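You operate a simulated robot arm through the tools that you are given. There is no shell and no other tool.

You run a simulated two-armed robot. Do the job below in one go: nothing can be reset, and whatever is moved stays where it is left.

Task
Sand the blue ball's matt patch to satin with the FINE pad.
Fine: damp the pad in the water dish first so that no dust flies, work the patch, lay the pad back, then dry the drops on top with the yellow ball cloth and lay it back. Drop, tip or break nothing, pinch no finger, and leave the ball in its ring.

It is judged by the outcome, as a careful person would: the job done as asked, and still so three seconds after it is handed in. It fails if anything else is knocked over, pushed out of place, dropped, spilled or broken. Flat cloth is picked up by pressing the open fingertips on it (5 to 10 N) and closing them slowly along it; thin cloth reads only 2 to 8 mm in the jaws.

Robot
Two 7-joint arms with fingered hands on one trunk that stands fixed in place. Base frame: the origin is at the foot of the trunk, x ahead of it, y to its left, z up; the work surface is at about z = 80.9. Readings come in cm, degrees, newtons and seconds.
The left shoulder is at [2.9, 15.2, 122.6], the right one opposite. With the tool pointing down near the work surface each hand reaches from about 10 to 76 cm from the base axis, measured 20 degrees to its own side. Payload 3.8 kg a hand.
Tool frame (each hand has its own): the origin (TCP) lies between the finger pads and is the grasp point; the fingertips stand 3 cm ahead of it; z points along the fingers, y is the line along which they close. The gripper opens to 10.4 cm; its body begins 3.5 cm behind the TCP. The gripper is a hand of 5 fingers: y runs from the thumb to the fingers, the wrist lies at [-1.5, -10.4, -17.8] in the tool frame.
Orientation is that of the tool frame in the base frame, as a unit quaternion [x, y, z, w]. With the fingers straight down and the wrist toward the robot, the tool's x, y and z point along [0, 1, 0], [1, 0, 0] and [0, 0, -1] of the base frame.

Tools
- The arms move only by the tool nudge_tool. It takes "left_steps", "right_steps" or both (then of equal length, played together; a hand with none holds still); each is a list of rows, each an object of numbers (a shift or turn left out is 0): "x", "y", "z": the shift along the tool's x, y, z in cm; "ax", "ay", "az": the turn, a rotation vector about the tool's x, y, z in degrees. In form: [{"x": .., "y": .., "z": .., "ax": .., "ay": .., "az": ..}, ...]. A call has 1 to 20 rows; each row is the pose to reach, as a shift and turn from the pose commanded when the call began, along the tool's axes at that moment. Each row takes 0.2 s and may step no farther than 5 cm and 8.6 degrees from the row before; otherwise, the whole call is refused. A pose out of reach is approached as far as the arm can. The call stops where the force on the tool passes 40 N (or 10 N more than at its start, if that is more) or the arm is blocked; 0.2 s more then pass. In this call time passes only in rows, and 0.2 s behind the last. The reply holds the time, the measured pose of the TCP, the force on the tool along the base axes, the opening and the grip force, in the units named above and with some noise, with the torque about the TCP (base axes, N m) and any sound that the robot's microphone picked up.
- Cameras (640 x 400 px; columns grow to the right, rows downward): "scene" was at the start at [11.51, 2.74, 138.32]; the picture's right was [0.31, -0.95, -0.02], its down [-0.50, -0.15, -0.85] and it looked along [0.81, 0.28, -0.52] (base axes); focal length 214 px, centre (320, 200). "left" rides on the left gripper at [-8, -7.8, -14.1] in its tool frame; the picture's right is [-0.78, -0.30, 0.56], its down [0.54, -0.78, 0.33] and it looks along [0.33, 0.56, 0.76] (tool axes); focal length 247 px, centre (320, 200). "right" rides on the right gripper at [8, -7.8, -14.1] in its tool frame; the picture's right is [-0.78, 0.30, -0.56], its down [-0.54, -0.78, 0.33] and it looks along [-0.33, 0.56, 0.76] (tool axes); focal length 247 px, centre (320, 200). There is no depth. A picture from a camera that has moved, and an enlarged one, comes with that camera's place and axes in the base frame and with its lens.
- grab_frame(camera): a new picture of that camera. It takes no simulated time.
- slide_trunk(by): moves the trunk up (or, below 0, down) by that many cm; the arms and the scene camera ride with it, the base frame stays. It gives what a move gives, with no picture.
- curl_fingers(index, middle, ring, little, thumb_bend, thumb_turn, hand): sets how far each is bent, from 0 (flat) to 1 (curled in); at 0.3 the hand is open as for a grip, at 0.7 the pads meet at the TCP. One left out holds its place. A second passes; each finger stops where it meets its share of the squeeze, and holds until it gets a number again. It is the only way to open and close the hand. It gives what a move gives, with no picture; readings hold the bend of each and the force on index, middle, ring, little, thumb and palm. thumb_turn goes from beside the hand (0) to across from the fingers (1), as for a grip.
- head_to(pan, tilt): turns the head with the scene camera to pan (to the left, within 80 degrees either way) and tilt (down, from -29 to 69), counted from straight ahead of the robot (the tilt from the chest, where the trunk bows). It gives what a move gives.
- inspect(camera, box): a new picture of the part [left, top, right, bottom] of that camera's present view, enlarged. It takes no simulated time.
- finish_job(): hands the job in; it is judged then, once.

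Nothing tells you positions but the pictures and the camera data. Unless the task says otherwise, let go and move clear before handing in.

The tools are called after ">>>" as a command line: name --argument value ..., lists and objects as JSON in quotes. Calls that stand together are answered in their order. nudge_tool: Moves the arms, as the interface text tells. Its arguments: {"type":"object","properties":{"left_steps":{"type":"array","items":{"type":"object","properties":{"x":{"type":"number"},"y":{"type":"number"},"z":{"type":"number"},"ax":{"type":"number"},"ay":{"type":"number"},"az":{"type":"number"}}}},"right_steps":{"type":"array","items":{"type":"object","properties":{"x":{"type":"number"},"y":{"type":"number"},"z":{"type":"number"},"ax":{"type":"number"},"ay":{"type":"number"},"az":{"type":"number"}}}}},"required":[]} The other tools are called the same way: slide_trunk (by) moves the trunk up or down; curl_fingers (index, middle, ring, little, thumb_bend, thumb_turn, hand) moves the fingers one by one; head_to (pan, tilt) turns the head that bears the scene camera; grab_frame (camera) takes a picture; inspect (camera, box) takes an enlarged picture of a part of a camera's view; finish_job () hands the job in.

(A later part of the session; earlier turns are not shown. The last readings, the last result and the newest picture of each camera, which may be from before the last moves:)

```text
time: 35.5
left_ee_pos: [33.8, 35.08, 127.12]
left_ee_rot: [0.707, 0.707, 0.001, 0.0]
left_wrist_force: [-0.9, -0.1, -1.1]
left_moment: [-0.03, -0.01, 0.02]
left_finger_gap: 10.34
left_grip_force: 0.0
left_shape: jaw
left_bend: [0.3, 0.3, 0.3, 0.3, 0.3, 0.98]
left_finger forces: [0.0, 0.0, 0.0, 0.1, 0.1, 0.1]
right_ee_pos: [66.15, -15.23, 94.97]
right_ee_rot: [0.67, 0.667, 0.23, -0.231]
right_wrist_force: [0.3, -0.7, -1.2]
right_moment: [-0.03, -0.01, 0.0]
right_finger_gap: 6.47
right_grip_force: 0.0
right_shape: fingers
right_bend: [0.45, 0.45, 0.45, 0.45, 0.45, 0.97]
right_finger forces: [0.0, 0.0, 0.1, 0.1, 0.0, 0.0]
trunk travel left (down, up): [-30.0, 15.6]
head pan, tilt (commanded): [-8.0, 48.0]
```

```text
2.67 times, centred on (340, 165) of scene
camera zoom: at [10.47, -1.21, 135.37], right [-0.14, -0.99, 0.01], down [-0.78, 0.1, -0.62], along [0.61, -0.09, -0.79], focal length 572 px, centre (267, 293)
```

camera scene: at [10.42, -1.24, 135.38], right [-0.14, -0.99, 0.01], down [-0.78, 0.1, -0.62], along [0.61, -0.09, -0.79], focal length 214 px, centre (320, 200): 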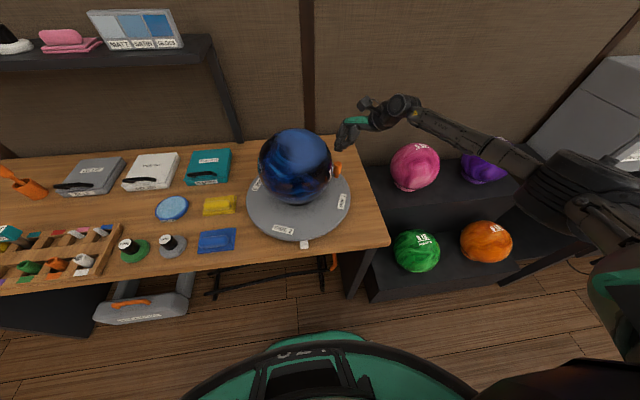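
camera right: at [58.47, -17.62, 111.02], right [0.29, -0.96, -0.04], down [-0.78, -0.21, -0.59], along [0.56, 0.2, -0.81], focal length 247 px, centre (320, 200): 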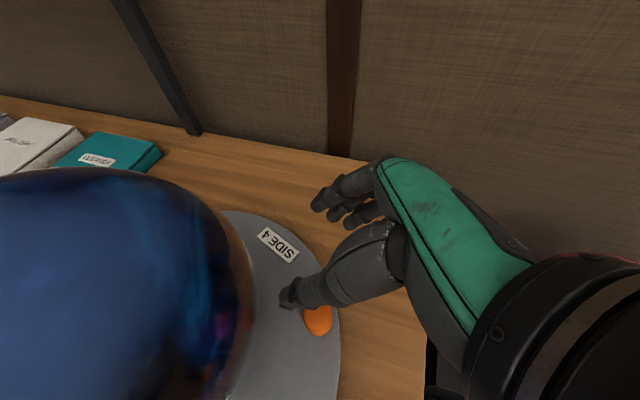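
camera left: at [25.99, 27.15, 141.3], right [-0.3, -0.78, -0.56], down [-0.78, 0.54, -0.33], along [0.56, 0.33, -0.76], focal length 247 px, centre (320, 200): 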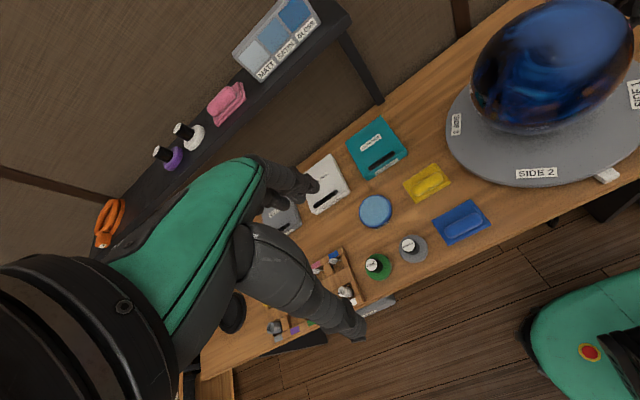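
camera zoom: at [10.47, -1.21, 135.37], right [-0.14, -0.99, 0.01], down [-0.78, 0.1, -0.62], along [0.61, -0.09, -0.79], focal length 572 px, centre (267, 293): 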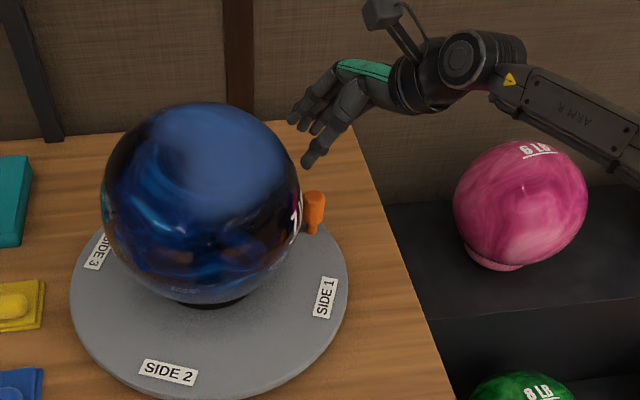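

That pose is reachable. I'll open ring and little out of the way, then come down along the finger direction onto the knob again.

>>> curl_fingers --hand "right" --ring 0.15 --little 0.15

>>> nudge_tool --right_steps '[{"x": -2, "y": -1, "z": -2}, {"x": -4.5, "y": -2.5, "z": -3.3}, {"x": -5.86, "y": -3.65, "z": -3.31}, {"x": -5.86, "y": -3.65, "z": -0.5}, {"x": -5.86, "y": -3.65, "z": 2}]'

>>> grab_frame --camera "right"

>>> inspect --camera "scene" --box '[290, 110, 410, 210]'

```text
time: 36.5
left_ee_pos: [33.77, 35.13, 127.13]
left_ee_rot: [0.707, 0.708, 0.0, 0.0]
left_wrist_force: [0.5, 0.0, 0.8]
left_moment: [0.0, 0.0, 0.0]
left_finger_gap: 10.37
left_grip_force: 0.1
left_shape: jaw
left_bend: [0.3, 0.3, 0.3, 0.3, 0.3, 0.98]
left_finger forces: [0.0, 0.1, 0.1, 0.0, 0.1, 0.0]
right_ee_pos: [66.04, -15.16, 94.92]
right_ee_rot: [0.67, 0.667, 0.23, -0.23]
right_wrist_force: [0.3, -0.1, 0.5]
right_moment: [-0.01, -0.03, -0.01]
right_finger_gap: 6.44
right_grip_force: 0.1
right_shape: fingers
right_bend: [0.45, 0.45, 0.15, 0.15, 0.45, 0.97]
right_finger forces: [0.0, 0.1, 0.0, 0.0, 0.1, 0.1]
trunk travel left (down, up): [-30.0, 15.6]
head pan, tilt (commanded): [-8.0, 48.0]
```

```text
time: 37.7
left_ee_pos: [33.83, 35.08, 127.05]
left_ee_rot: [0.708, 0.707, 0.0, 0.001]
left_wrist_force: [-0.3, -1.4, 0.1]
left_moment: [0.01, 0.01, -0.02]
left_finger_gap: 10.37
left_grip_force: 0.2
left_shape: jaw
left_bend: [0.3, 0.3, 0.3, 0.3, 0.3, 0.98]
left_finger forces: [0.0, 0.0, 0.0, 0.0, 0.0, 0.0]
right_ee_pos: [62.37, -18.37, 89.78]
right_ee_rot: [0.669, 0.668, 0.23, -0.23]
right_wrist_force: [-0.5, -0.2, -0.4]
right_moment: [-0.01, -0.01, 0.0]
right_finger_gap: 6.45
right_grip_force: 0.0
right_shape: fingers
right_bend: [0.45, 0.45, 0.15, 0.15, 0.45, 0.97]
right_finger forces: [0.1, 0.0, 0.0, 0.0, 0.0, 0.0]
trunk travel left (down, up): [-30.0, 15.6]
head pan, tilt (commanded): [-8.0, 48.0]
```

```text
taken
camera right: at [54.79, -20.91, 105.79], right [0.29, -0.95, -0.04], down [-0.78, -0.22, -0.59], along [0.56, 0.2, -0.81], focal length 247 px, centre (320, 200)
```

right: 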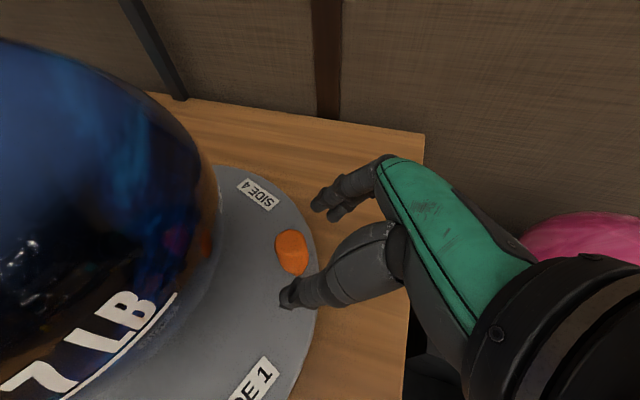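

```text
4.00 times, centred on (350, 160) of scene
camera zoom: at [10.49, -1.19, 135.37], right [-0.14, -0.99, 0.01], down [-0.78, 0.1, -0.62], along [0.61, -0.09, -0.79], focal length 858 px, centre (200, 360)
```

zoom: 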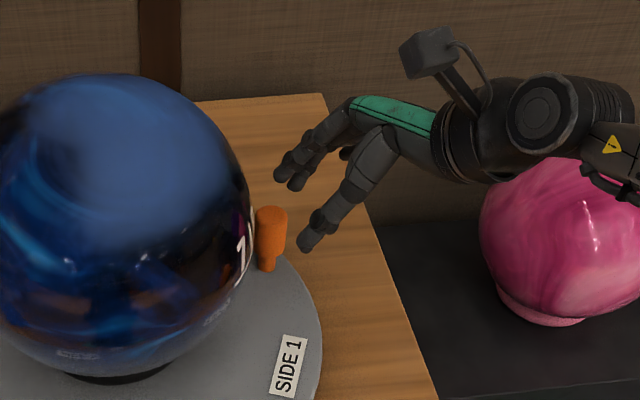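

>>> nudge_tool --right_steps '[{"x": -0.2, "y": -0.6, "z": 0.3}, {"x": -0.35, "y": -0.6, "z": 1.3}, {"x": -0.35, "y": -0.6, "z": 2.3}]'

>>> curl_fingers --hand "right" --index 0.68 --middle 0.68 --thumb_bend 0.78

>>> inspect --camera "right" --box '[160, 100, 460, 340]'

>>> inspect --camera "scene" --box '[290, 110, 410, 210]'

```text
time: 38.5
left_ee_pos: [33.77, 35.11, 127.14]
left_ee_rot: [0.708, 0.707, 0.0, -0.001]
left_wrist_force: [0.5, 0.0, 0.2]
left_moment: [-0.01, -0.04, 0.0]
left_finger_gap: 10.42
left_grip_force: 0.0
left_shape: jaw
left_bend: [0.3, 0.3, 0.3, 0.3, 0.3, 0.98]
left_finger forces: [0.0, 0.0, 0.0, 0.0, 0.0, 0.0]
right_ee_pos: [61.78, -17.25, 87.78]
right_ee_rot: [0.669, 0.668, 0.23, -0.23]
right_wrist_force: [0.7, -1.2, -0.8]
right_moment: [0.01, 0.0, 0.02]
right_finger_gap: 6.49
right_grip_force: 0.1
right_shape: fingers
right_bend: [0.45, 0.45, 0.15, 0.15, 0.45, 0.97]
right_finger forces: [0.0, 0.1, 0.1, 0.1, 0.0, 0.0]
trunk travel left (down, up): [-30.0, 15.6]
head pan, tilt (commanded): [-8.0, 48.0]
```

```text
time: 39.5
left_ee_pos: [33.86, 34.96, 127.27]
left_ee_rot: [0.708, 0.706, 0.0, 0.0]
left_wrist_force: [-0.5, 0.8, -0.2]
left_moment: [0.02, 0.03, 0.01]
left_finger_gap: 10.36
left_grip_force: 0.1
left_shape: jaw
left_bend: [0.3, 0.3, 0.3, 0.3, 0.3, 0.98]
left_finger forces: [0.1, 0.0, 0.1, 0.0, 0.0, 0.0]
right_ee_pos: [61.89, -17.62, 87.64]
right_ee_rot: [0.67, 0.667, 0.23, -0.231]
right_wrist_force: [2.0, -6.1, -2.5]
right_moment: [-0.24, -0.15, -0.15]
right_finger_gap: 2.11
right_grip_force: 12.4
right_shape: fingers
right_bend: [0.59, 0.65, 0.15, 0.15, 0.67, 0.97]
right_finger forces: [8.7, 6.6, 0.0, 0.0, 9.8, 0.1]
trunk travel left (down, up): [-30.0, 15.6]
head pan, tilt (commanded): [-8.0, 48.0]
```

```text
1.67 times, centred on (310, 220) of right
camera zoom: at [54.23, -19.94, 103.76], right [0.29, -0.96, -0.04], down [-0.78, -0.21, -0.59], along [0.56, 0.2, -0.81], focal length 412 px, centre (337, 167)
```

zoom: 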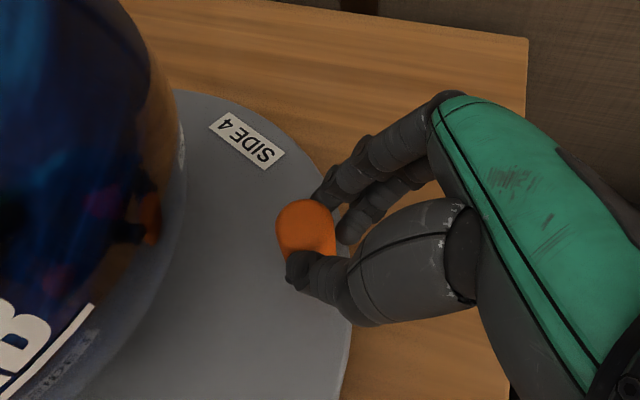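

```text
4.00 times, centred on (350, 160) of scene
camera zoom: at [10.51, -1.34, 135.37], right [-0.14, -0.99, 0.01], down [-0.78, 0.1, -0.62], along [0.61, -0.09, -0.79], focal length 858 px, centre (200, 360)
```

zoom: 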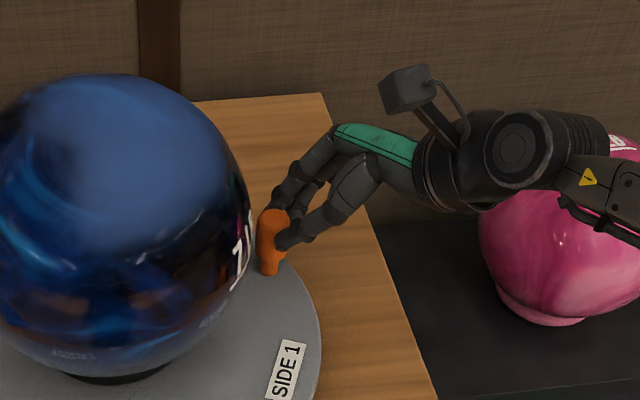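

>>> curl_fingers --hand "right" --index 0.5 --middle 0.5 --thumb_bend 0.56

>>> nudge_tool --right_steps '[{"x": 0.4, "z": 0.31}, {"x": 0.8, "z": 0.5}]'

>>> curl_fingers --hand "right" --index 0.68 --middle 0.68 --thumb_bend 0.78

>>> inspect --camera "right" --box '[160, 100, 460, 340]'

```text
time: 40.5
left_ee_pos: [33.72, 35.2, 127.16]
left_ee_rot: [0.707, 0.707, 0.0, 0.0]
left_wrist_force: [0.0, -0.2, 0.4]
left_moment: [-0.02, 0.01, -0.01]
left_finger_gap: 10.35
left_grip_force: 0.1
left_shape: jaw
left_bend: [0.3, 0.3, 0.3, 0.3, 0.3, 0.98]
left_finger forces: [0.0, 0.0, 0.0, 0.0, 0.0, 0.0]
right_ee_pos: [61.83, -17.3, 87.81]
right_ee_rot: [0.669, 0.668, 0.23, -0.231]
right_wrist_force: [-0.1, -0.4, 1.3]
right_moment: [-0.04, -0.01, 0.02]
right_finger_gap: 4.39
right_grip_force: 0.2
right_shape: fingers
right_bend: [0.5, 0.5, 0.15, 0.15, 0.56, 0.98]
right_finger forces: [0.0, 0.0, 0.0, 0.0, 0.1, 0.1]
trunk travel left (down, up): [-30.0, 15.6]
head pan, tilt (commanded): [-8.0, 48.0]
```

```text
time: 41.1
left_ee_pos: [33.78, 35.18, 127.09]
left_ee_rot: [0.708, 0.707, 0.0, 0.001]
left_wrist_force: [0.7, 0.1, -0.5]
left_moment: [0.01, 0.02, 0.01]
left_finger_gap: 10.37
left_grip_force: 0.1
left_shape: jaw
left_bend: [0.3, 0.3, 0.3, 0.3, 0.3, 0.98]
left_finger forces: [0.1, 0.1, 0.0, 0.0, 0.2, 0.0]
right_ee_pos: [61.97, -16.34, 87.94]
right_ee_rot: [0.67, 0.667, 0.23, -0.231]
right_wrist_force: [-0.3, -0.4, 0.6]
right_moment: [-0.05, 0.0, -0.01]
right_finger_gap: 4.37
right_grip_force: 0.3
right_shape: fingers
right_bend: [0.5, 0.5, 0.15, 0.15, 0.56, 0.98]
right_finger forces: [0.1, 0.1, 0.1, 0.0, 0.0, 0.0]
trunk travel left (down, up): [-30.0, 15.6]
head pan, tilt (commanded): [-8.0, 48.0]
```

```text
time: 42.1
left_ee_pos: [33.78, 35.1, 127.18]
left_ee_rot: [0.708, 0.707, 0.001, 0.0]
left_wrist_force: [0.0, -0.7, -0.1]
left_moment: [0.0, 0.02, 0.02]
left_finger_gap: 10.36
left_grip_force: 0.1
left_shape: jaw
left_bend: [0.3, 0.3, 0.3, 0.3, 0.3, 0.98]
left_finger forces: [0.1, 0.1, 0.0, 0.0, 0.1, 0.0]
right_ee_pos: [61.92, -16.36, 87.75]
right_ee_rot: [0.669, 0.668, 0.23, -0.231]
right_wrist_force: [0.3, -0.7, -2.0]
right_moment: [-0.11, -0.12, 0.02]
right_finger_gap: 1.93
right_grip_force: 13.8
right_shape: fingers
right_bend: [0.6, 0.61, 0.15, 0.15, 0.66, 0.97]
right_finger forces: [6.1, 7.8, 0.0, 0.0, 13.2, 0.0]
trunk travel left (down, up): [-30.0, 15.6]
head pan, tilt (commanded): [-8.0, 48.0]
```

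```text
1.67 times, centred on (310, 220) of right
camera zoom: at [54.17, -18.91, 103.92], right [0.29, -0.95, -0.04], down [-0.78, -0.22, -0.59], along [0.56, 0.2, -0.81], focal length 412 px, centre (337, 167)
```

zoom: 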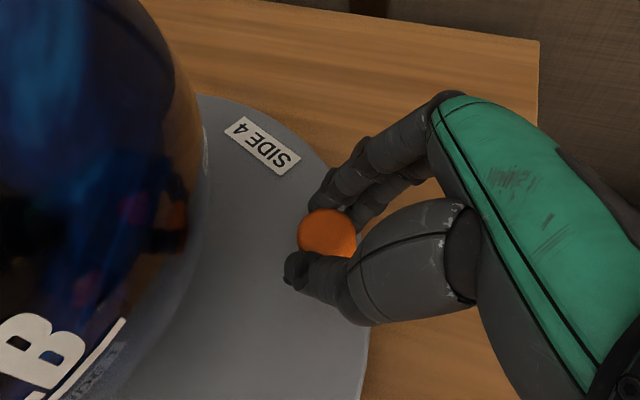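

Good grip. Continuing to turn in small steps with the hand held at this lean.

>>> nudge_tool --right_steps '[{"x": 0.19, "y": 0.52, "z": 0.15}, {"x": 0.38, "y": 1.03, "z": 0.3}, {"x": 0.57, "y": 1.54, "z": 0.45}, {"x": 0.76, "y": 2.04, "z": 0.6}, {"x": 1.04, "y": 2.56, "z": 0.82}, {"x": 1.32, "y": 3.08, "z": 1.04}, {"x": 1.61, "y": 3.6, "z": 1.26}, {"x": 1.9, "y": 4.1, "z": 1.48}]'

>>> inspect --camera "scene" --box '[230, 90, 420, 250]'

>>> inspect --camera "right" --box '[160, 100, 460, 340]'

```text
time: 43.9
left_ee_pos: [33.65, 35.03, 127.13]
left_ee_rot: [0.707, 0.707, 0.0, 0.0]
left_wrist_force: [0.2, 0.1, 0.1]
left_moment: [0.0, 0.02, 0.0]
left_finger_gap: 10.36
left_grip_force: 0.0
left_shape: jaw
left_bend: [0.3, 0.3, 0.3, 0.3, 0.3, 0.98]
left_finger forces: [0.0, 0.0, 0.0, 0.1, 0.0, 0.0]
right_ee_pos: [65.92, -13.93, 87.85]
right_ee_rot: [0.669, 0.669, 0.23, -0.23]
right_wrist_force: [-3.1, 2.1, 1.0]
right_moment: [0.03, -0.02, 0.24]
right_finger_gap: 1.75
right_grip_force: 13.3
right_shape: fingers
right_bend: [0.61, 0.61, 0.15, 0.15, 0.67, 0.98]
right_finger forces: [6.0, 7.4, 0.0, 0.0, 12.8, 0.0]
trunk travel left (down, up): [-30.0, 15.6]
head pan, tilt (commanded): [-8.0, 48.0]
```

```text
2.50 times, centred on (325, 170) of scene
camera zoom: at [10.39, -1.18, 135.38], right [-0.14, -0.99, 0.01], down [-0.78, 0.1, -0.62], along [0.61, -0.09, -0.78], focal length 536 px, centre (308, 275)
```

zoom: 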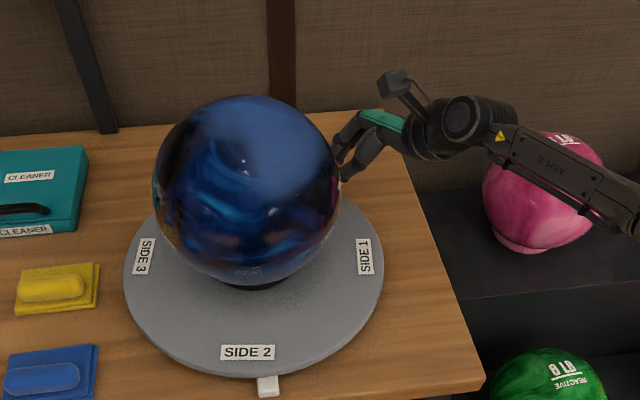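

```text
1.67 times, centred on (310, 220) of right
camera zoom: at [58.17, -16.46, 103.94], right [0.3, -0.95, -0.04], down [-0.78, -0.22, -0.59], along [0.56, 0.2, -0.81], focal length 412 px, centre (337, 167)
```

zoom: 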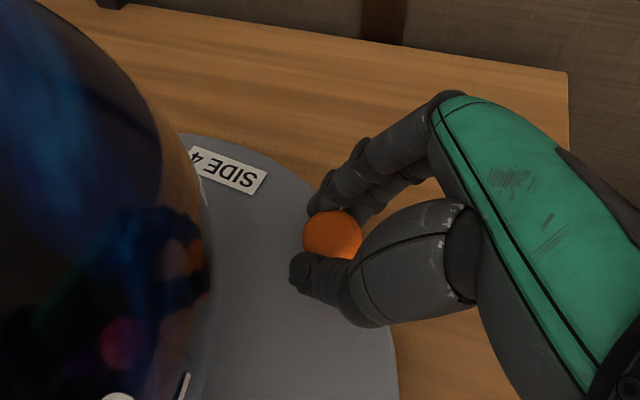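

SIDE 2 is nearly at the pointer. I'll turn a little further.

>>> nudge_tool --right_steps '[{"x": 0.34, "y": 0.46, "z": 0.27}, {"x": 0.69, "y": 0.91, "z": 0.54}, {"x": 1.04, "y": 1.35, "z": 0.81}, {"x": 1.39, "y": 1.77, "z": 1.09}, {"x": 1.79, "y": 2.14, "z": 1.4}, {"x": 2.19, "y": 2.5, "z": 1.71}, {"x": 2.6, "y": 2.86, "z": 2.03}]'

>>> inspect --camera "scene" --box '[230, 90, 420, 250]'

>>> inspect --camera "right" --box '[160, 100, 460, 340]'

>>> inspect --camera "left" --box '[430, 0, 640, 200]'

```text
time: 45.5
left_ee_pos: [33.64, 35.18, 127.09]
left_ee_rot: [0.707, 0.707, 0.0, 0.001]
left_wrist_force: [0.0, 0.2, -0.9]
left_moment: [0.05, 0.02, -0.03]
left_finger_gap: 10.35
left_grip_force: 0.0
left_shape: jaw
left_bend: [0.3, 0.3, 0.3, 0.3, 0.3, 0.98]
left_finger forces: [0.0, 0.1, 0.1, 0.0, 0.0, 0.1]
right_ee_pos: [68.96, -10.84, 87.84]
right_ee_rot: [0.669, 0.669, 0.229, -0.23]
right_wrist_force: [-3.8, 0.5, -2.1]
right_moment: [-0.04, -0.05, 0.09]
right_finger_gap: 1.11
right_grip_force: 8.6
right_shape: fingers
right_bend: [0.65, 0.62, 0.15, 0.15, 0.69, 0.97]
right_finger forces: [2.4, 6.0, 0.0, 0.0, 10.1, 0.1]
trunk travel left (down, up): [-30.0, 15.6]
head pan, tilt (commanded): [-8.0, 48.0]
```

```text
2.50 times, centred on (325, 170) of scene
camera zoom: at [10.45, -1.18, 135.37], right [-0.14, -0.99, 0.01], down [-0.78, 0.1, -0.62], along [0.61, -0.09, -0.79], focal length 536 px, centre (308, 275)
```

zoom: 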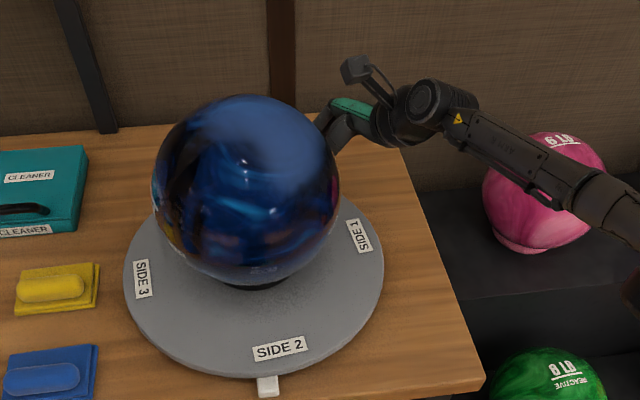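

```text
1.67 times, centred on (310, 220) of right
camera zoom: at [61.13, -13.23, 103.94], right [0.29, -0.95, -0.04], down [-0.78, -0.22, -0.59], along [0.56, 0.2, -0.81], focal length 412 px, centre (337, 167)
```

zoom: 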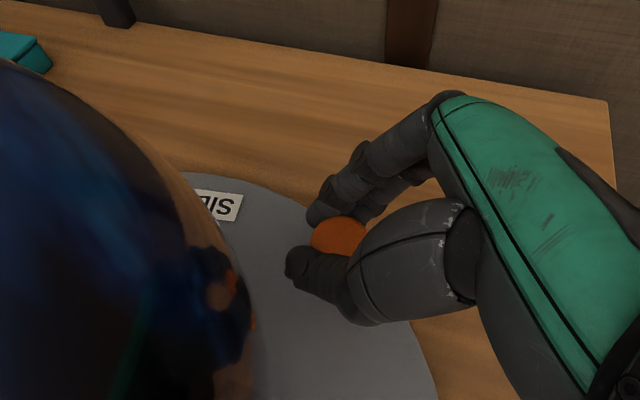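

```text
2.00 times, centred on (535, 100) of left
camera zoom: at [25.98, 27.15, 141.3], right [-0.3, -0.78, -0.56], down [-0.78, 0.54, -0.33], along [0.56, 0.33, -0.76], focal length 494 px, centre (-110, 400)
```

zoom: 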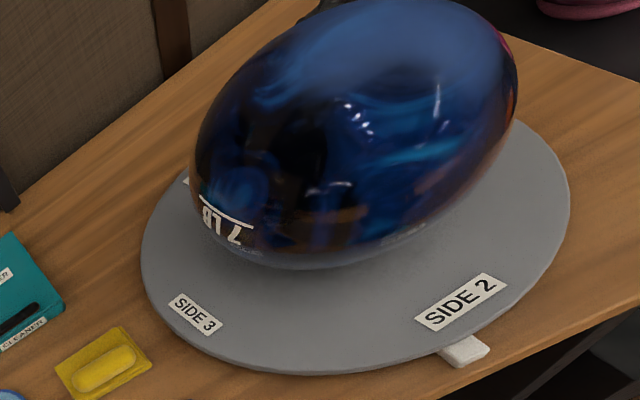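

The back is coming round to the left and still no matt patch; a second "7 LB" shows there. I'll bring the left hand's camera over to the left of the ball to look at the side still hidden, keeping the right grip still.

>>> nudge_tool --left_steps '[{"x": -1, "y": 2.5, "z": 1, "az": 8}, {"x": -2, "y": 5, "z": 2.5, "az": 16}, {"x": -3, "y": 7.6, "z": 4, "az": 24}, {"x": -4, "y": 10.2, "z": 5.5, "az": 32}, {"x": -5, "y": 12.8, "z": 7, "az": 40}, {"x": -6, "y": 15.4, "z": 9, "az": 48}, {"x": -7, "y": 18, "z": 11, "az": 56}, {"x": -8, "y": 20.6, "z": 13, "az": 64}, {"x": -9, "y": 23.2, "z": 15, "az": 72}, {"x": -10, "y": 25.8, "z": 17, "az": 80}, {"x": -11.1, "y": 28.3, "z": 19, "az": 88}]'

>>> grab_frame --camera "left"

>>> grab_frame --camera "scene"

```text
time: 47.9
left_ee_pos: [59.27, 24.03, 108.29]
left_ee_rot: [1.0, 0.016, 0.001, 0.001]
left_wrist_force: [0.3, -0.2, 0.7]
left_moment: [0.04, 0.02, 0.0]
left_finger_gap: 10.36
left_grip_force: 0.1
left_shape: jaw
left_bend: [0.3, 0.3, 0.3, 0.3, 0.3, 0.98]
left_finger forces: [0.0, 0.1, 0.0, 0.0, 0.1, 0.0]
left hand out of reach, approached as far as the arm can: row 11
right_ee_pos: [68.88, -10.76, 88.03]
right_ee_rot: [0.669, 0.668, 0.23, -0.231]
right_wrist_force: [-2.3, 2.7, -4.4]
right_moment: [-0.03, -0.11, 0.07]
right_finger_gap: 1.14
right_grip_force: 9.5
right_shape: fingers
right_bend: [0.65, 0.62, 0.15, 0.15, 0.69, 0.97]
right_finger forces: [2.7, 6.7, 0.0, 0.0, 9.9, 0.0]
trunk travel left (down, up): [-30.0, 15.6]
head pan, tilt (commanded): [-8.0, 48.0]
```

```text
taken
camera left: at [50.98, 31.49, 122.43], right [-0.78, 0.27, -0.56], down [0.51, 0.79, -0.33], along [0.35, -0.55, -0.76], focal length 247 px, centre (320, 200)
```

left: 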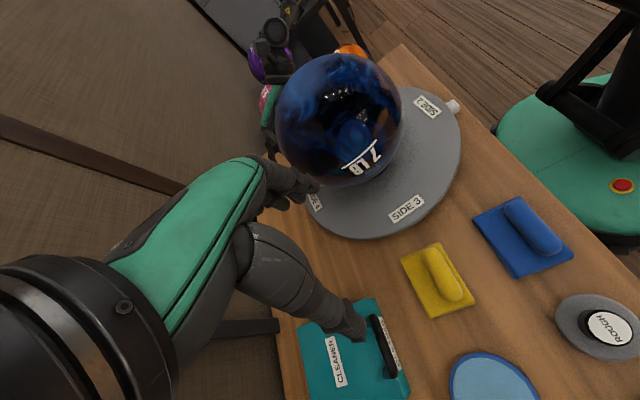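

```text
taken
camera scene: at [10.41, -1.21, 135.38], right [-0.14, -0.99, 0.01], down [-0.78, 0.1, -0.62], along [0.61, -0.09, -0.79], focal length 214 px, centre (320, 200)
```

scene: 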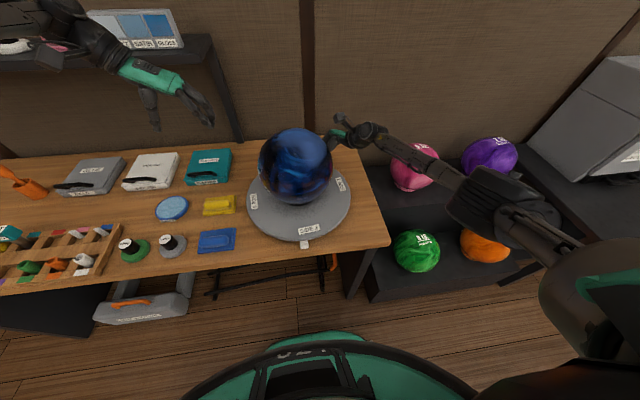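

>>> inspect --camera "left" --box '[250, 30, 470, 250]'

>>> inspect --camera "left" --box '[260, 40, 420, 200]'

```text
1.82 times, centred on (360, 140) of left
camera zoom: at [50.98, 31.49, 122.43], right [-0.78, 0.27, -0.56], down [0.51, 0.79, -0.33], along [0.35, -0.55, -0.76], focal length 449 px, centre (247, 309)
```

zoom: 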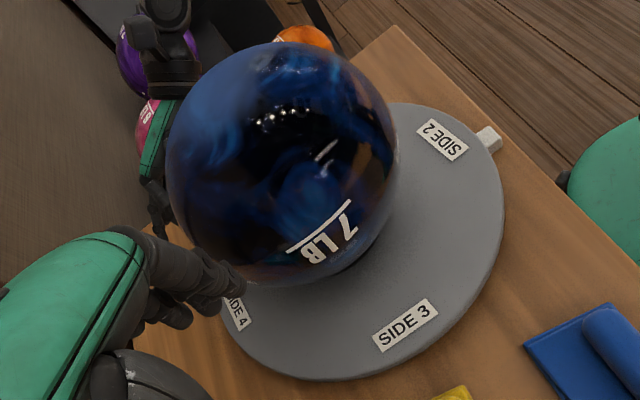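

```text
2.50 times, centred on (340, 120) of left
camera zoom: at [50.98, 31.49, 122.43], right [-0.78, 0.27, -0.56], down [0.51, 0.79, -0.33], along [0.35, -0.55, -0.76], focal length 617 px, centre (270, 400)
```

zoom: 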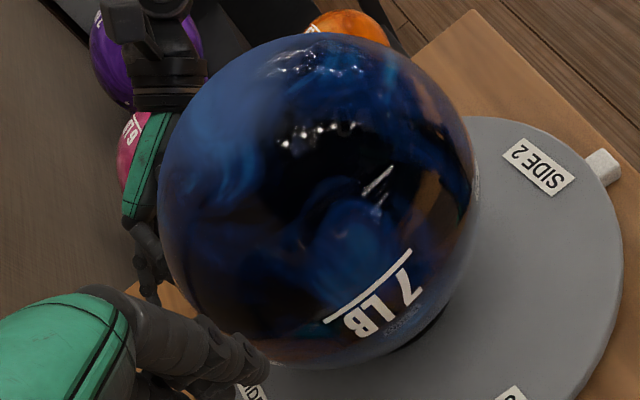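

>>> inspect --camera "scene" --box '[250, 120, 345, 210]'

>>> inspect --camera "scene" --box '[380, 120, 530, 280]'

```text
4.44 times, centred on (298, 165) of scene
camera zoom: at [10.41, -1.21, 135.38], right [-0.14, -0.99, 0.01], down [-0.78, 0.1, -0.62], along [0.61, -0.09, -0.79], focal length 953 px, centre (420, 356)
```

zoom: 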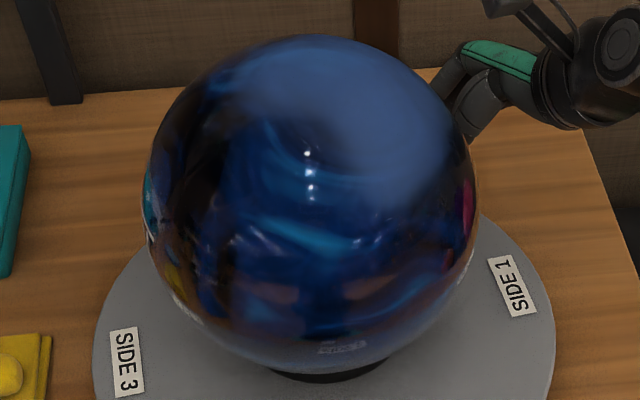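

```text
2.50 times, centred on (455, 200) of scene
camera zoom: at [10.41, -1.21, 135.38], right [-0.14, -0.99, 0.01], down [-0.78, 0.1, -0.62], along [0.61, -0.09, -0.79], focal length 536 px, centre (-18, 200)
```

zoom: 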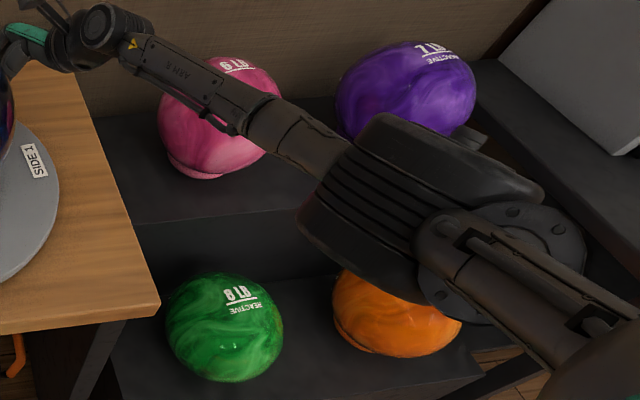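

Now it is clear: the matt patch is the hazy, reflection-free round area near the top of the ball; it was facing the robot (SIDE 1, upper front) at the start and has turned away with the table. I'll turn the table back to SIDE 1, first re-centring the grip on the knob.

>>> curl_fingers --hand "right" --index 0.5 --middle 0.5 --thumb_bend 0.56

>>> nudge_tool --right_steps '[{"x": -0.2, "z": -0.16}, {"x": -0.45, "z": -0.35}]'

>>> curl_fingers --hand "right" --index 0.68 --middle 0.68 --thumb_bend 0.78

>>> inspect --camera "right" --box '[160, 100, 460, 340]'

```text
time: 48.9
left_ee_pos: [59.38, 23.99, 108.3]
left_ee_rot: [1.0, 0.018, 0.001, 0.001]
left_wrist_force: [0.1, 0.5, -0.7]
left_moment: [-0.01, -0.03, -0.05]
left_finger_gap: 10.38
left_grip_force: 0.1
left_shape: jaw
left_bend: [0.3, 0.3, 0.3, 0.3, 0.3, 0.98]
left_finger forces: [0.0, 0.1, 0.0, 0.0, 0.1, 0.0]
right_ee_pos: [68.83, -10.81, 87.86]
right_ee_rot: [0.67, 0.667, 0.23, -0.23]
right_wrist_force: [0.0, 0.1, 0.1]
right_moment: [-0.01, 0.0, -0.04]
right_finger_gap: 4.4
right_grip_force: 0.0
right_shape: fingers
right_bend: [0.5, 0.5, 0.15, 0.15, 0.56, 0.97]
right_finger forces: [0.1, 0.1, 0.1, 0.1, 0.1, 0.0]
trunk travel left (down, up): [-30.0, 15.6]
head pan, tilt (commanded): [-8.0, 48.0]
```

```text
time: 49.5
left_ee_pos: [59.3, 24.0, 108.23]
left_ee_rot: [1.0, 0.017, 0.0, 0.0]
left_wrist_force: [0.1, -0.2, -0.1]
left_moment: [0.0, -0.01, -0.01]
left_finger_gap: 10.36
left_grip_force: 0.0
left_shape: jaw
left_bend: [0.3, 0.3, 0.3, 0.3, 0.3, 0.98]
left_finger forces: [0.0, 0.0, 0.0, 0.0, 0.1, 0.0]
right_ee_pos: [68.93, -11.42, 87.95]
right_ee_rot: [0.67, 0.668, 0.23, -0.23]
right_wrist_force: [-0.8, 0.7, -0.7]
right_moment: [0.03, -0.02, 0.04]
right_finger_gap: 4.41
right_grip_force: 0.1
right_shape: fingers
right_bend: [0.5, 0.5, 0.15, 0.15, 0.56, 0.97]
right_finger forces: [0.0, 0.1, 0.0, 0.1, 0.0, 0.1]
trunk travel left (down, up): [-30.0, 15.6]
head pan, tilt (commanded): [-8.0, 48.0]
```

```text
time: 50.5
left_ee_pos: [59.24, 24.01, 108.3]
left_ee_rot: [1.0, 0.018, 0.002, 0.0]
left_wrist_force: [0.8, 0.5, -0.5]
left_moment: [0.04, 0.0, -0.02]
left_finger_gap: 10.35
left_grip_force: 0.0
left_shape: jaw
left_bend: [0.3, 0.3, 0.3, 0.3, 0.3, 0.98]
left_finger forces: [0.0, 0.0, 0.0, 0.0, 0.0, 0.0]
right_ee_pos: [68.75, -11.29, 87.99]
right_ee_rot: [0.67, 0.667, 0.23, -0.231]
right_wrist_force: [-3.6, 1.5, -2.8]
right_moment: [-0.08, -0.08, 0.06]
right_finger_gap: 1.78
right_grip_force: 12.8
right_shape: fingers
right_bend: [0.62, 0.62, 0.15, 0.15, 0.65, 0.97]
right_finger forces: [4.2, 6.6, 0.0, 0.0, 13.8, 0.0]
trunk travel left (down, up): [-30.0, 15.6]
head pan, tilt (commanded): [-8.0, 48.0]
```

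```text
1.67 times, centred on (310, 220) of right
camera zoom: at [61.13, -13.8, 103.95], right [0.29, -0.95, -0.04], down [-0.78, -0.22, -0.59], along [0.55, 0.2, -0.81], focal length 412 px, centre (337, 167)
```

zoom: 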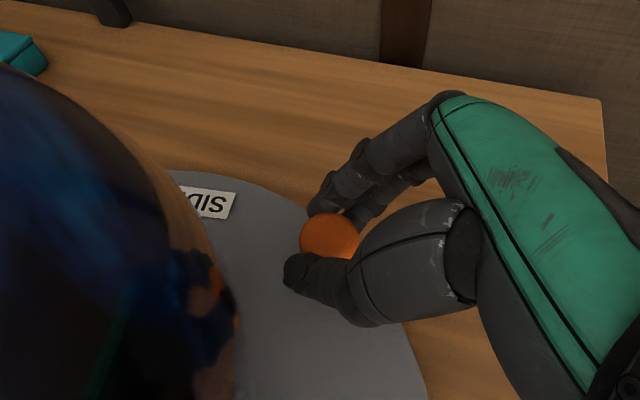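

>>> nudge_tool --right_steps '[{"x": -0.4, "y": -0.51, "z": -0.31}, {"x": -0.8, "y": -1.02, "z": -0.63}, {"x": -1.21, "y": -1.53, "z": -0.94}, {"x": -1.56, "y": -2.02, "z": -1.22}, {"x": -1.9, "y": -2.52, "z": -1.49}, {"x": -2.24, "y": -3.03, "z": -1.75}, {"x": -2.55, "y": -3.56, "z": -1.99}, {"x": -2.83, "y": -4.12, "z": -2.21}, {"x": -3.1, "y": -4.69, "z": -2.42}, {"x": -3.36, "y": -5.27, "z": -2.63}, {"x": -3.59, "y": -5.86, "z": -2.81}, {"x": -3.79, "y": -6.47, "z": -2.96}, {"x": -3.98, "y": -7.09, "z": -3.11}, {"x": -4.15, "y": -7.72, "z": -3.25}, {"x": -4.3, "y": -8.35, "z": -3.36}]'

>>> inspect --camera "scene" --box '[230, 90, 420, 250]'

>>> inspect --camera "right" --box '[160, 100, 460, 340]'

```text
time: 53.7
left_ee_pos: [59.28, 24.02, 108.29]
left_ee_rot: [1.0, 0.017, 0.0, 0.001]
left_wrist_force: [0.1, 1.3, -0.5]
left_moment: [-0.01, 0.02, -0.04]
left_finger_gap: 10.37
left_grip_force: 0.0
left_shape: jaw
left_bend: [0.3, 0.3, 0.3, 0.3, 0.3, 0.98]
left_finger forces: [0.0, 0.0, 0.0, 0.1, 0.1, 0.0]
right_ee_pos: [60.37, -16.45, 87.77]
right_ee_rot: [0.669, 0.668, 0.229, -0.232]
right_wrist_force: [0.8, 2.3, -6.0]
right_moment: [-0.2, -0.15, -0.09]
right_finger_gap: 1.32
right_grip_force: 10.8
right_shape: fingers
right_bend: [0.63, 0.61, 0.15, 0.15, 0.69, 0.94]
right_finger forces: [3.4, 6.8, 0.1, 0.0, 11.9, 0.0]
trunk travel left (down, up): [-30.0, 15.6]
head pan, tilt (commanded): [-8.0, 48.0]
```

```text
2.50 times, centred on (325, 170) of scene
camera zoom: at [10.5, -1.15, 135.37], right [-0.14, -0.99, 0.01], down [-0.78, 0.1, -0.62], along [0.61, -0.09, -0.79], focal length 536 px, centre (308, 275)
```

zoom: 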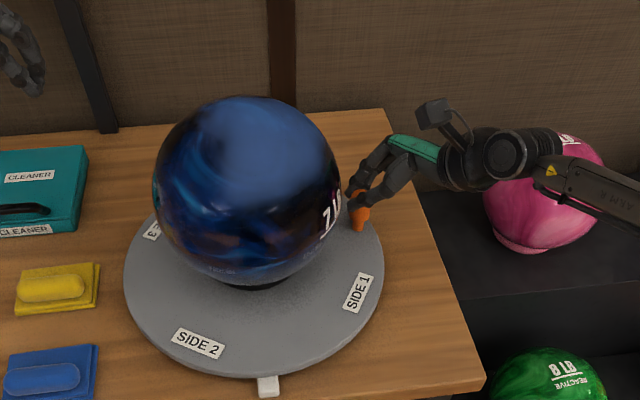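

```text
1.67 times, centred on (310, 220) of right
camera zoom: at [52.78, -18.99, 103.86], right [0.3, -0.95, -0.04], down [-0.78, -0.22, -0.59], along [0.55, 0.21, -0.81], focal length 412 px, centre (337, 167)
```

zoom: 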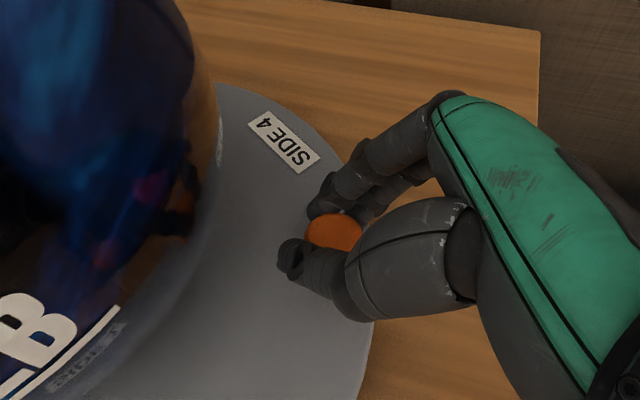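

>>> nudge_tool --right_steps '[{"x": -0.06, "y": -0.65, "z": -0.04}, {"x": -0.1, "y": -1.3, "z": -0.07}, {"x": -0.11, "y": -1.95, "z": -0.09}, {"x": -0.12, "y": -2.61, "z": -0.1}, {"x": -0.12, "y": -3.27, "z": -0.1}, {"x": -0.12, "y": -3.93, "z": -0.1}, {"x": -0.12, "y": -4.59, "z": -0.1}, {"x": -0.12, "y": -5.25, "z": -0.1}, {"x": -0.03, "y": -5.9, "z": -0.02}, {"x": 0.06, "y": -6.55, "z": 0.04}, {"x": 0.15, "y": -7.2, "z": 0.11}, {"x": 0.24, "y": -7.86, "z": 0.18}, {"x": 0.41, "y": -8.49, "z": 0.31}, {"x": 0.59, "y": -9.11, "z": 0.45}, {"x": 0.77, "y": -9.73, "z": 0.59}, {"x": 0.95, "y": -10.35, "z": 0.73}]'

>>> inspect --camera "scene" --box '[230, 90, 420, 250]'

>>> inspect --camera "right" --box '[160, 100, 460, 340]'

```text
time: 57.1
left_ee_pos: [59.32, 24.1, 108.26]
left_ee_rot: [1.0, 0.018, -0.001, 0.0]
left_wrist_force: [-0.5, -0.3, 0.3]
left_moment: [0.0, -0.03, 0.0]
left_finger_gap: 10.38
left_grip_force: 0.0
left_shape: jaw
left_bend: [0.3, 0.3, 0.3, 0.3, 0.3, 0.98]
left_finger forces: [0.1, 0.0, 0.0, 0.0, 0.1, 0.0]
right_ee_pos: [50.13, -15.49, 87.79]
right_ee_rot: [0.67, 0.668, 0.23, -0.23]
right_wrist_force: [7.1, 7.7, 1.6]
right_moment: [0.0, -0.21, -0.16]
right_finger_gap: 0.62
right_grip_force: 10.8
right_shape: fingers
right_bend: [0.63, 0.63, 0.15, 0.15, 0.74, 0.92]
right_finger forces: [3.9, 6.1, 0.1, 0.1, 11.2, 0.0]
trunk travel left (down, up): [-30.0, 15.6]
head pan, tilt (commanded): [-8.0, 48.0]
```

```text
2.50 times, centred on (325, 170) of scene
camera zoom: at [10.52, -1.09, 135.37], right [-0.14, -0.99, 0.01], down [-0.78, 0.1, -0.62], along [0.61, -0.09, -0.79], focal length 536 px, centre (308, 275)
```

zoom: 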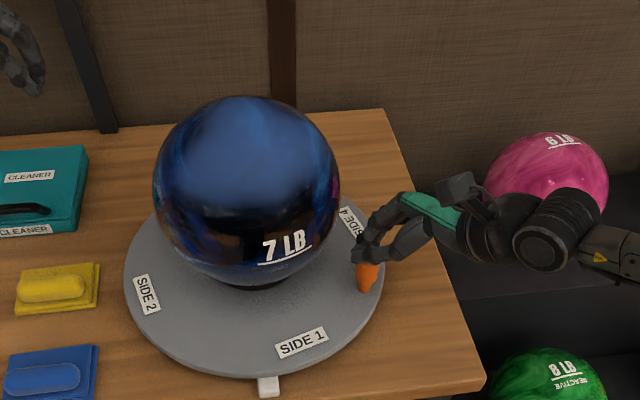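

```text
1.67 times, centred on (310, 220) of right
camera zoom: at [42.43, -17.86, 103.95], right [0.29, -0.95, -0.04], down [-0.78, -0.22, -0.59], along [0.56, 0.2, -0.81], focal length 412 px, centre (337, 167)
```

zoom: 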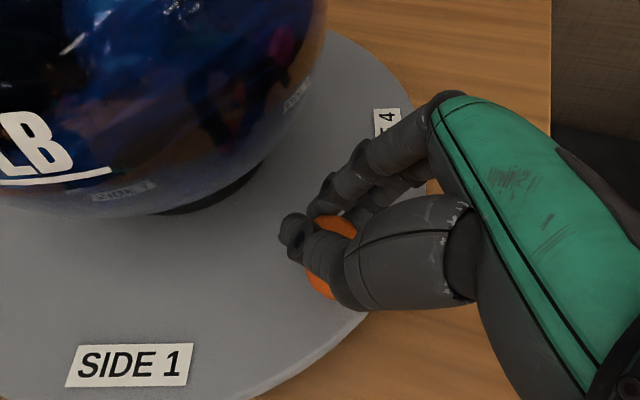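

>>> curl_fingers --hand "right" --index 0.45 --middle 0.45 --thumb_bend 0.5

>>> inspect --camera "right" --box '[160, 100, 460, 340]'

>>> inspect --camera "scene" --box '[300, 150, 400, 230]'

```text
time: 58.1
left_ee_pos: [59.42, 24.08, 108.3]
left_ee_rot: [1.0, 0.017, 0.001, 0.0]
left_wrist_force: [0.0, -0.4, -0.3]
left_moment: [0.0, -0.02, 0.0]
left_finger_gap: 10.38
left_grip_force: 0.1
left_shape: jaw
left_bend: [0.3, 0.3, 0.3, 0.3, 0.3, 0.98]
left_finger forces: [0.1, 0.0, 0.1, 0.1, 0.0, 0.1]
right_ee_pos: [50.05, -15.46, 87.88]
right_ee_rot: [0.67, 0.668, 0.231, -0.23]
right_wrist_force: [-0.4, -0.4, 0.4]
right_moment: [0.01, 0.02, 0.02]
right_finger_gap: 5.8
right_grip_force: 0.0
right_shape: fingers
right_bend: [0.45, 0.45, 0.15, 0.15, 0.5, 0.97]
right_finger forces: [0.0, 0.0, 0.1, 0.1, 0.1, 0.0]
trunk travel left (down, up): [-30.0, 15.6]
head pan, tilt (commanded): [-8.0, 48.0]
```

```text
1.67 times, centred on (310, 220) of right
camera zoom: at [42.38, -18.0, 103.89], right [0.29, -0.95, -0.04], down [-0.78, -0.22, -0.59], along [0.56, 0.2, -0.81], focal length 412 px, centre (337, 167)
```

zoom: 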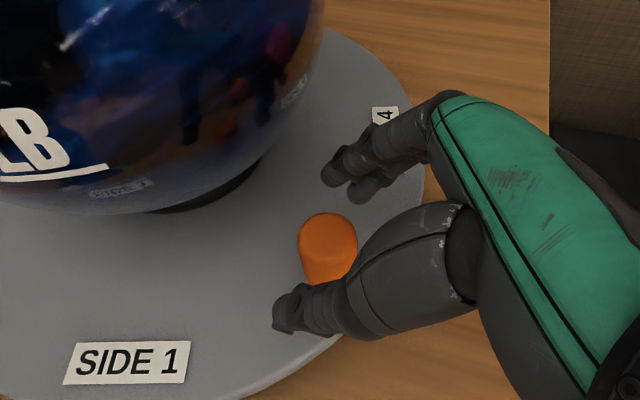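

```text
5.00 times, centred on (350, 190) of scene
camera zoom: at [10.46, -1.26, 135.37], right [-0.14, -0.99, 0.01], down [-0.78, 0.1, -0.62], along [0.61, -0.09, -0.79], focal length 1072 px, centre (170, 250)
```

zoom: 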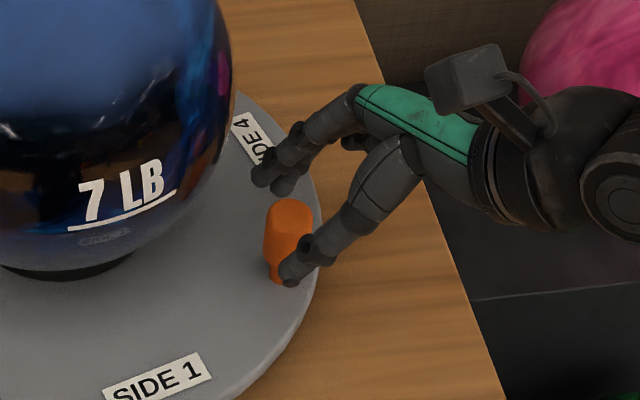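

>>> nudge_tool --right_steps '[{"x": 0.1, "y": -0.3, "z": -0.2}, {"x": 0.2, "y": -0.6, "z": -0.4}]'

>>> curl_fingers --hand "right" --index 0.68 --middle 0.68 --thumb_bend 0.78

>>> inspect --camera "right" --box '[160, 100, 460, 340]'

```text
time: 58.7
left_ee_pos: [59.28, 24.04, 108.36]
left_ee_rot: [1.0, 0.018, 0.001, 0.0]
left_wrist_force: [0.5, 0.3, -0.4]
left_moment: [-0.03, 0.01, 0.01]
left_finger_gap: 10.36
left_grip_force: 0.1
left_shape: jaw
left_bend: [0.3, 0.3, 0.3, 0.3, 0.3, 0.98]
left_finger forces: [0.1, 0.0, 0.1, 0.0, 0.0, 0.0]
right_ee_pos: [49.4, -15.7, 88.41]
right_ee_rot: [0.669, 0.668, 0.23, -0.231]
right_wrist_force: [0.7, -0.2, 1.1]
right_moment: [-0.01, 0.02, 0.0]
right_finger_gap: 5.81
right_grip_force: 0.0
right_shape: fingers
right_bend: [0.45, 0.45, 0.15, 0.15, 0.5, 0.97]
right_finger forces: [0.1, 0.0, 0.0, 0.0, 0.1, 0.0]
trunk travel left (down, up): [-30.0, 15.6]
head pan, tilt (commanded): [-8.0, 48.0]
```

```text
time: 59.7
left_ee_pos: [59.28, 24.05, 108.23]
left_ee_rot: [1.0, 0.018, 0.0, 0.0]
left_wrist_force: [-0.7, 0.4, -0.2]
left_moment: [0.02, -0.01, -0.03]
left_finger_gap: 10.38
left_grip_force: 0.0
left_shape: jaw
left_bend: [0.3, 0.3, 0.3, 0.3, 0.3, 0.98]
left_finger forces: [0.0, 0.0, 0.0, 0.0, 0.1, 0.0]
right_ee_pos: [49.43, -15.54, 88.41]
right_ee_rot: [0.669, 0.668, 0.23, -0.231]
right_wrist_force: [1.2, 3.4, -1.0]
right_moment: [-0.04, -0.13, 0.1]
right_finger_gap: 1.93
right_grip_force: 13.4
right_shape: fingers
right_bend: [0.6, 0.61, 0.15, 0.15, 0.67, 0.97]
right_finger forces: [6.9, 6.9, 0.1, 0.0, 12.3, 0.1]
trunk travel left (down, up): [-30.0, 15.6]
head pan, tilt (commanded): [-8.0, 48.0]
```

```text
1.67 times, centred on (310, 220) of right
camera zoom: at [41.77, -18.03, 104.36], right [0.29, -0.95, -0.04], down [-0.78, -0.22, -0.59], along [0.56, 0.2, -0.81], focal length 412 px, centre (337, 167)
```

zoom: 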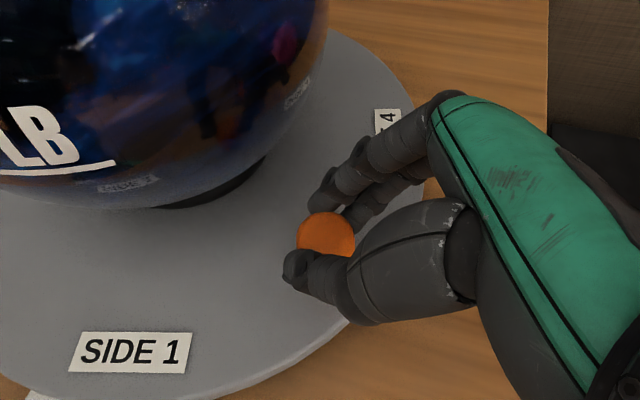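

>>> nudge_tool --right_steps '[{"x": 0.24, "y": -0.59, "z": 0.19}, {"x": 0.49, "y": -1.18, "z": 0.38}, {"x": 0.77, "y": -1.74, "z": 0.6}, {"x": 1.05, "y": -2.3, "z": 0.82}, {"x": 1.37, "y": -2.83, "z": 1.07}, {"x": 1.69, "y": -3.35, "z": 1.32}, {"x": 1.97, "y": -3.75, "z": 1.54}, {"x": 2.25, "y": -4.14, "z": 1.76}]'

>>> inspect --camera "scene" --box '[230, 100, 420, 260]'

```text
time: 61.5
left_ee_pos: [59.43, 23.76, 108.26]
left_ee_rot: [1.0, 0.018, 0.0, -0.001]
left_wrist_force: [-0.1, 0.2, 0.5]
left_moment: [-0.04, 0.02, 0.0]
left_finger_gap: 10.38
left_grip_force: 0.1
left_shape: jaw
left_bend: [0.3, 0.3, 0.3, 0.3, 0.3, 0.98]
left_finger forces: [0.0, 0.0, 0.1, 0.1, 0.0, 0.1]
right_ee_pos: [45.61, -13.1, 88.26]
right_ee_rot: [0.67, 0.667, 0.231, -0.228]
right_wrist_force: [13.3, -8.9, 5.9]
right_moment: [-0.21, -0.41, -0.42]
right_finger_gap: 1.59
right_grip_force: 14.7
right_shape: fingers
right_bend: [0.57, 0.59, 0.15, 0.15, 0.73, 0.95]
right_finger forces: [8.3, 14.6, 0.0, 0.0, 7.0, 0.0]
trunk travel left (down, up): [-30.0, 15.6]
head pan, tilt (commanded): [-8.0, 48.0]
```

```text
2.50 times, centred on (325, 180) of scene
camera zoom: at [10.67, -1.44, 135.36], right [-0.14, -0.99, 0.01], down [-0.78, 0.1, -0.62], along [0.61, -0.09, -0.79], focal length 536 px, centre (308, 250)
```

zoom: 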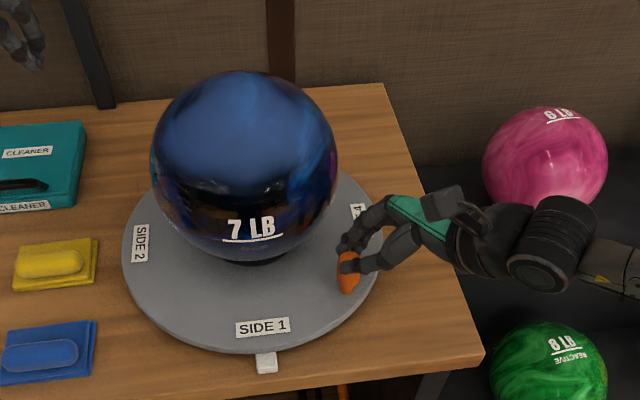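

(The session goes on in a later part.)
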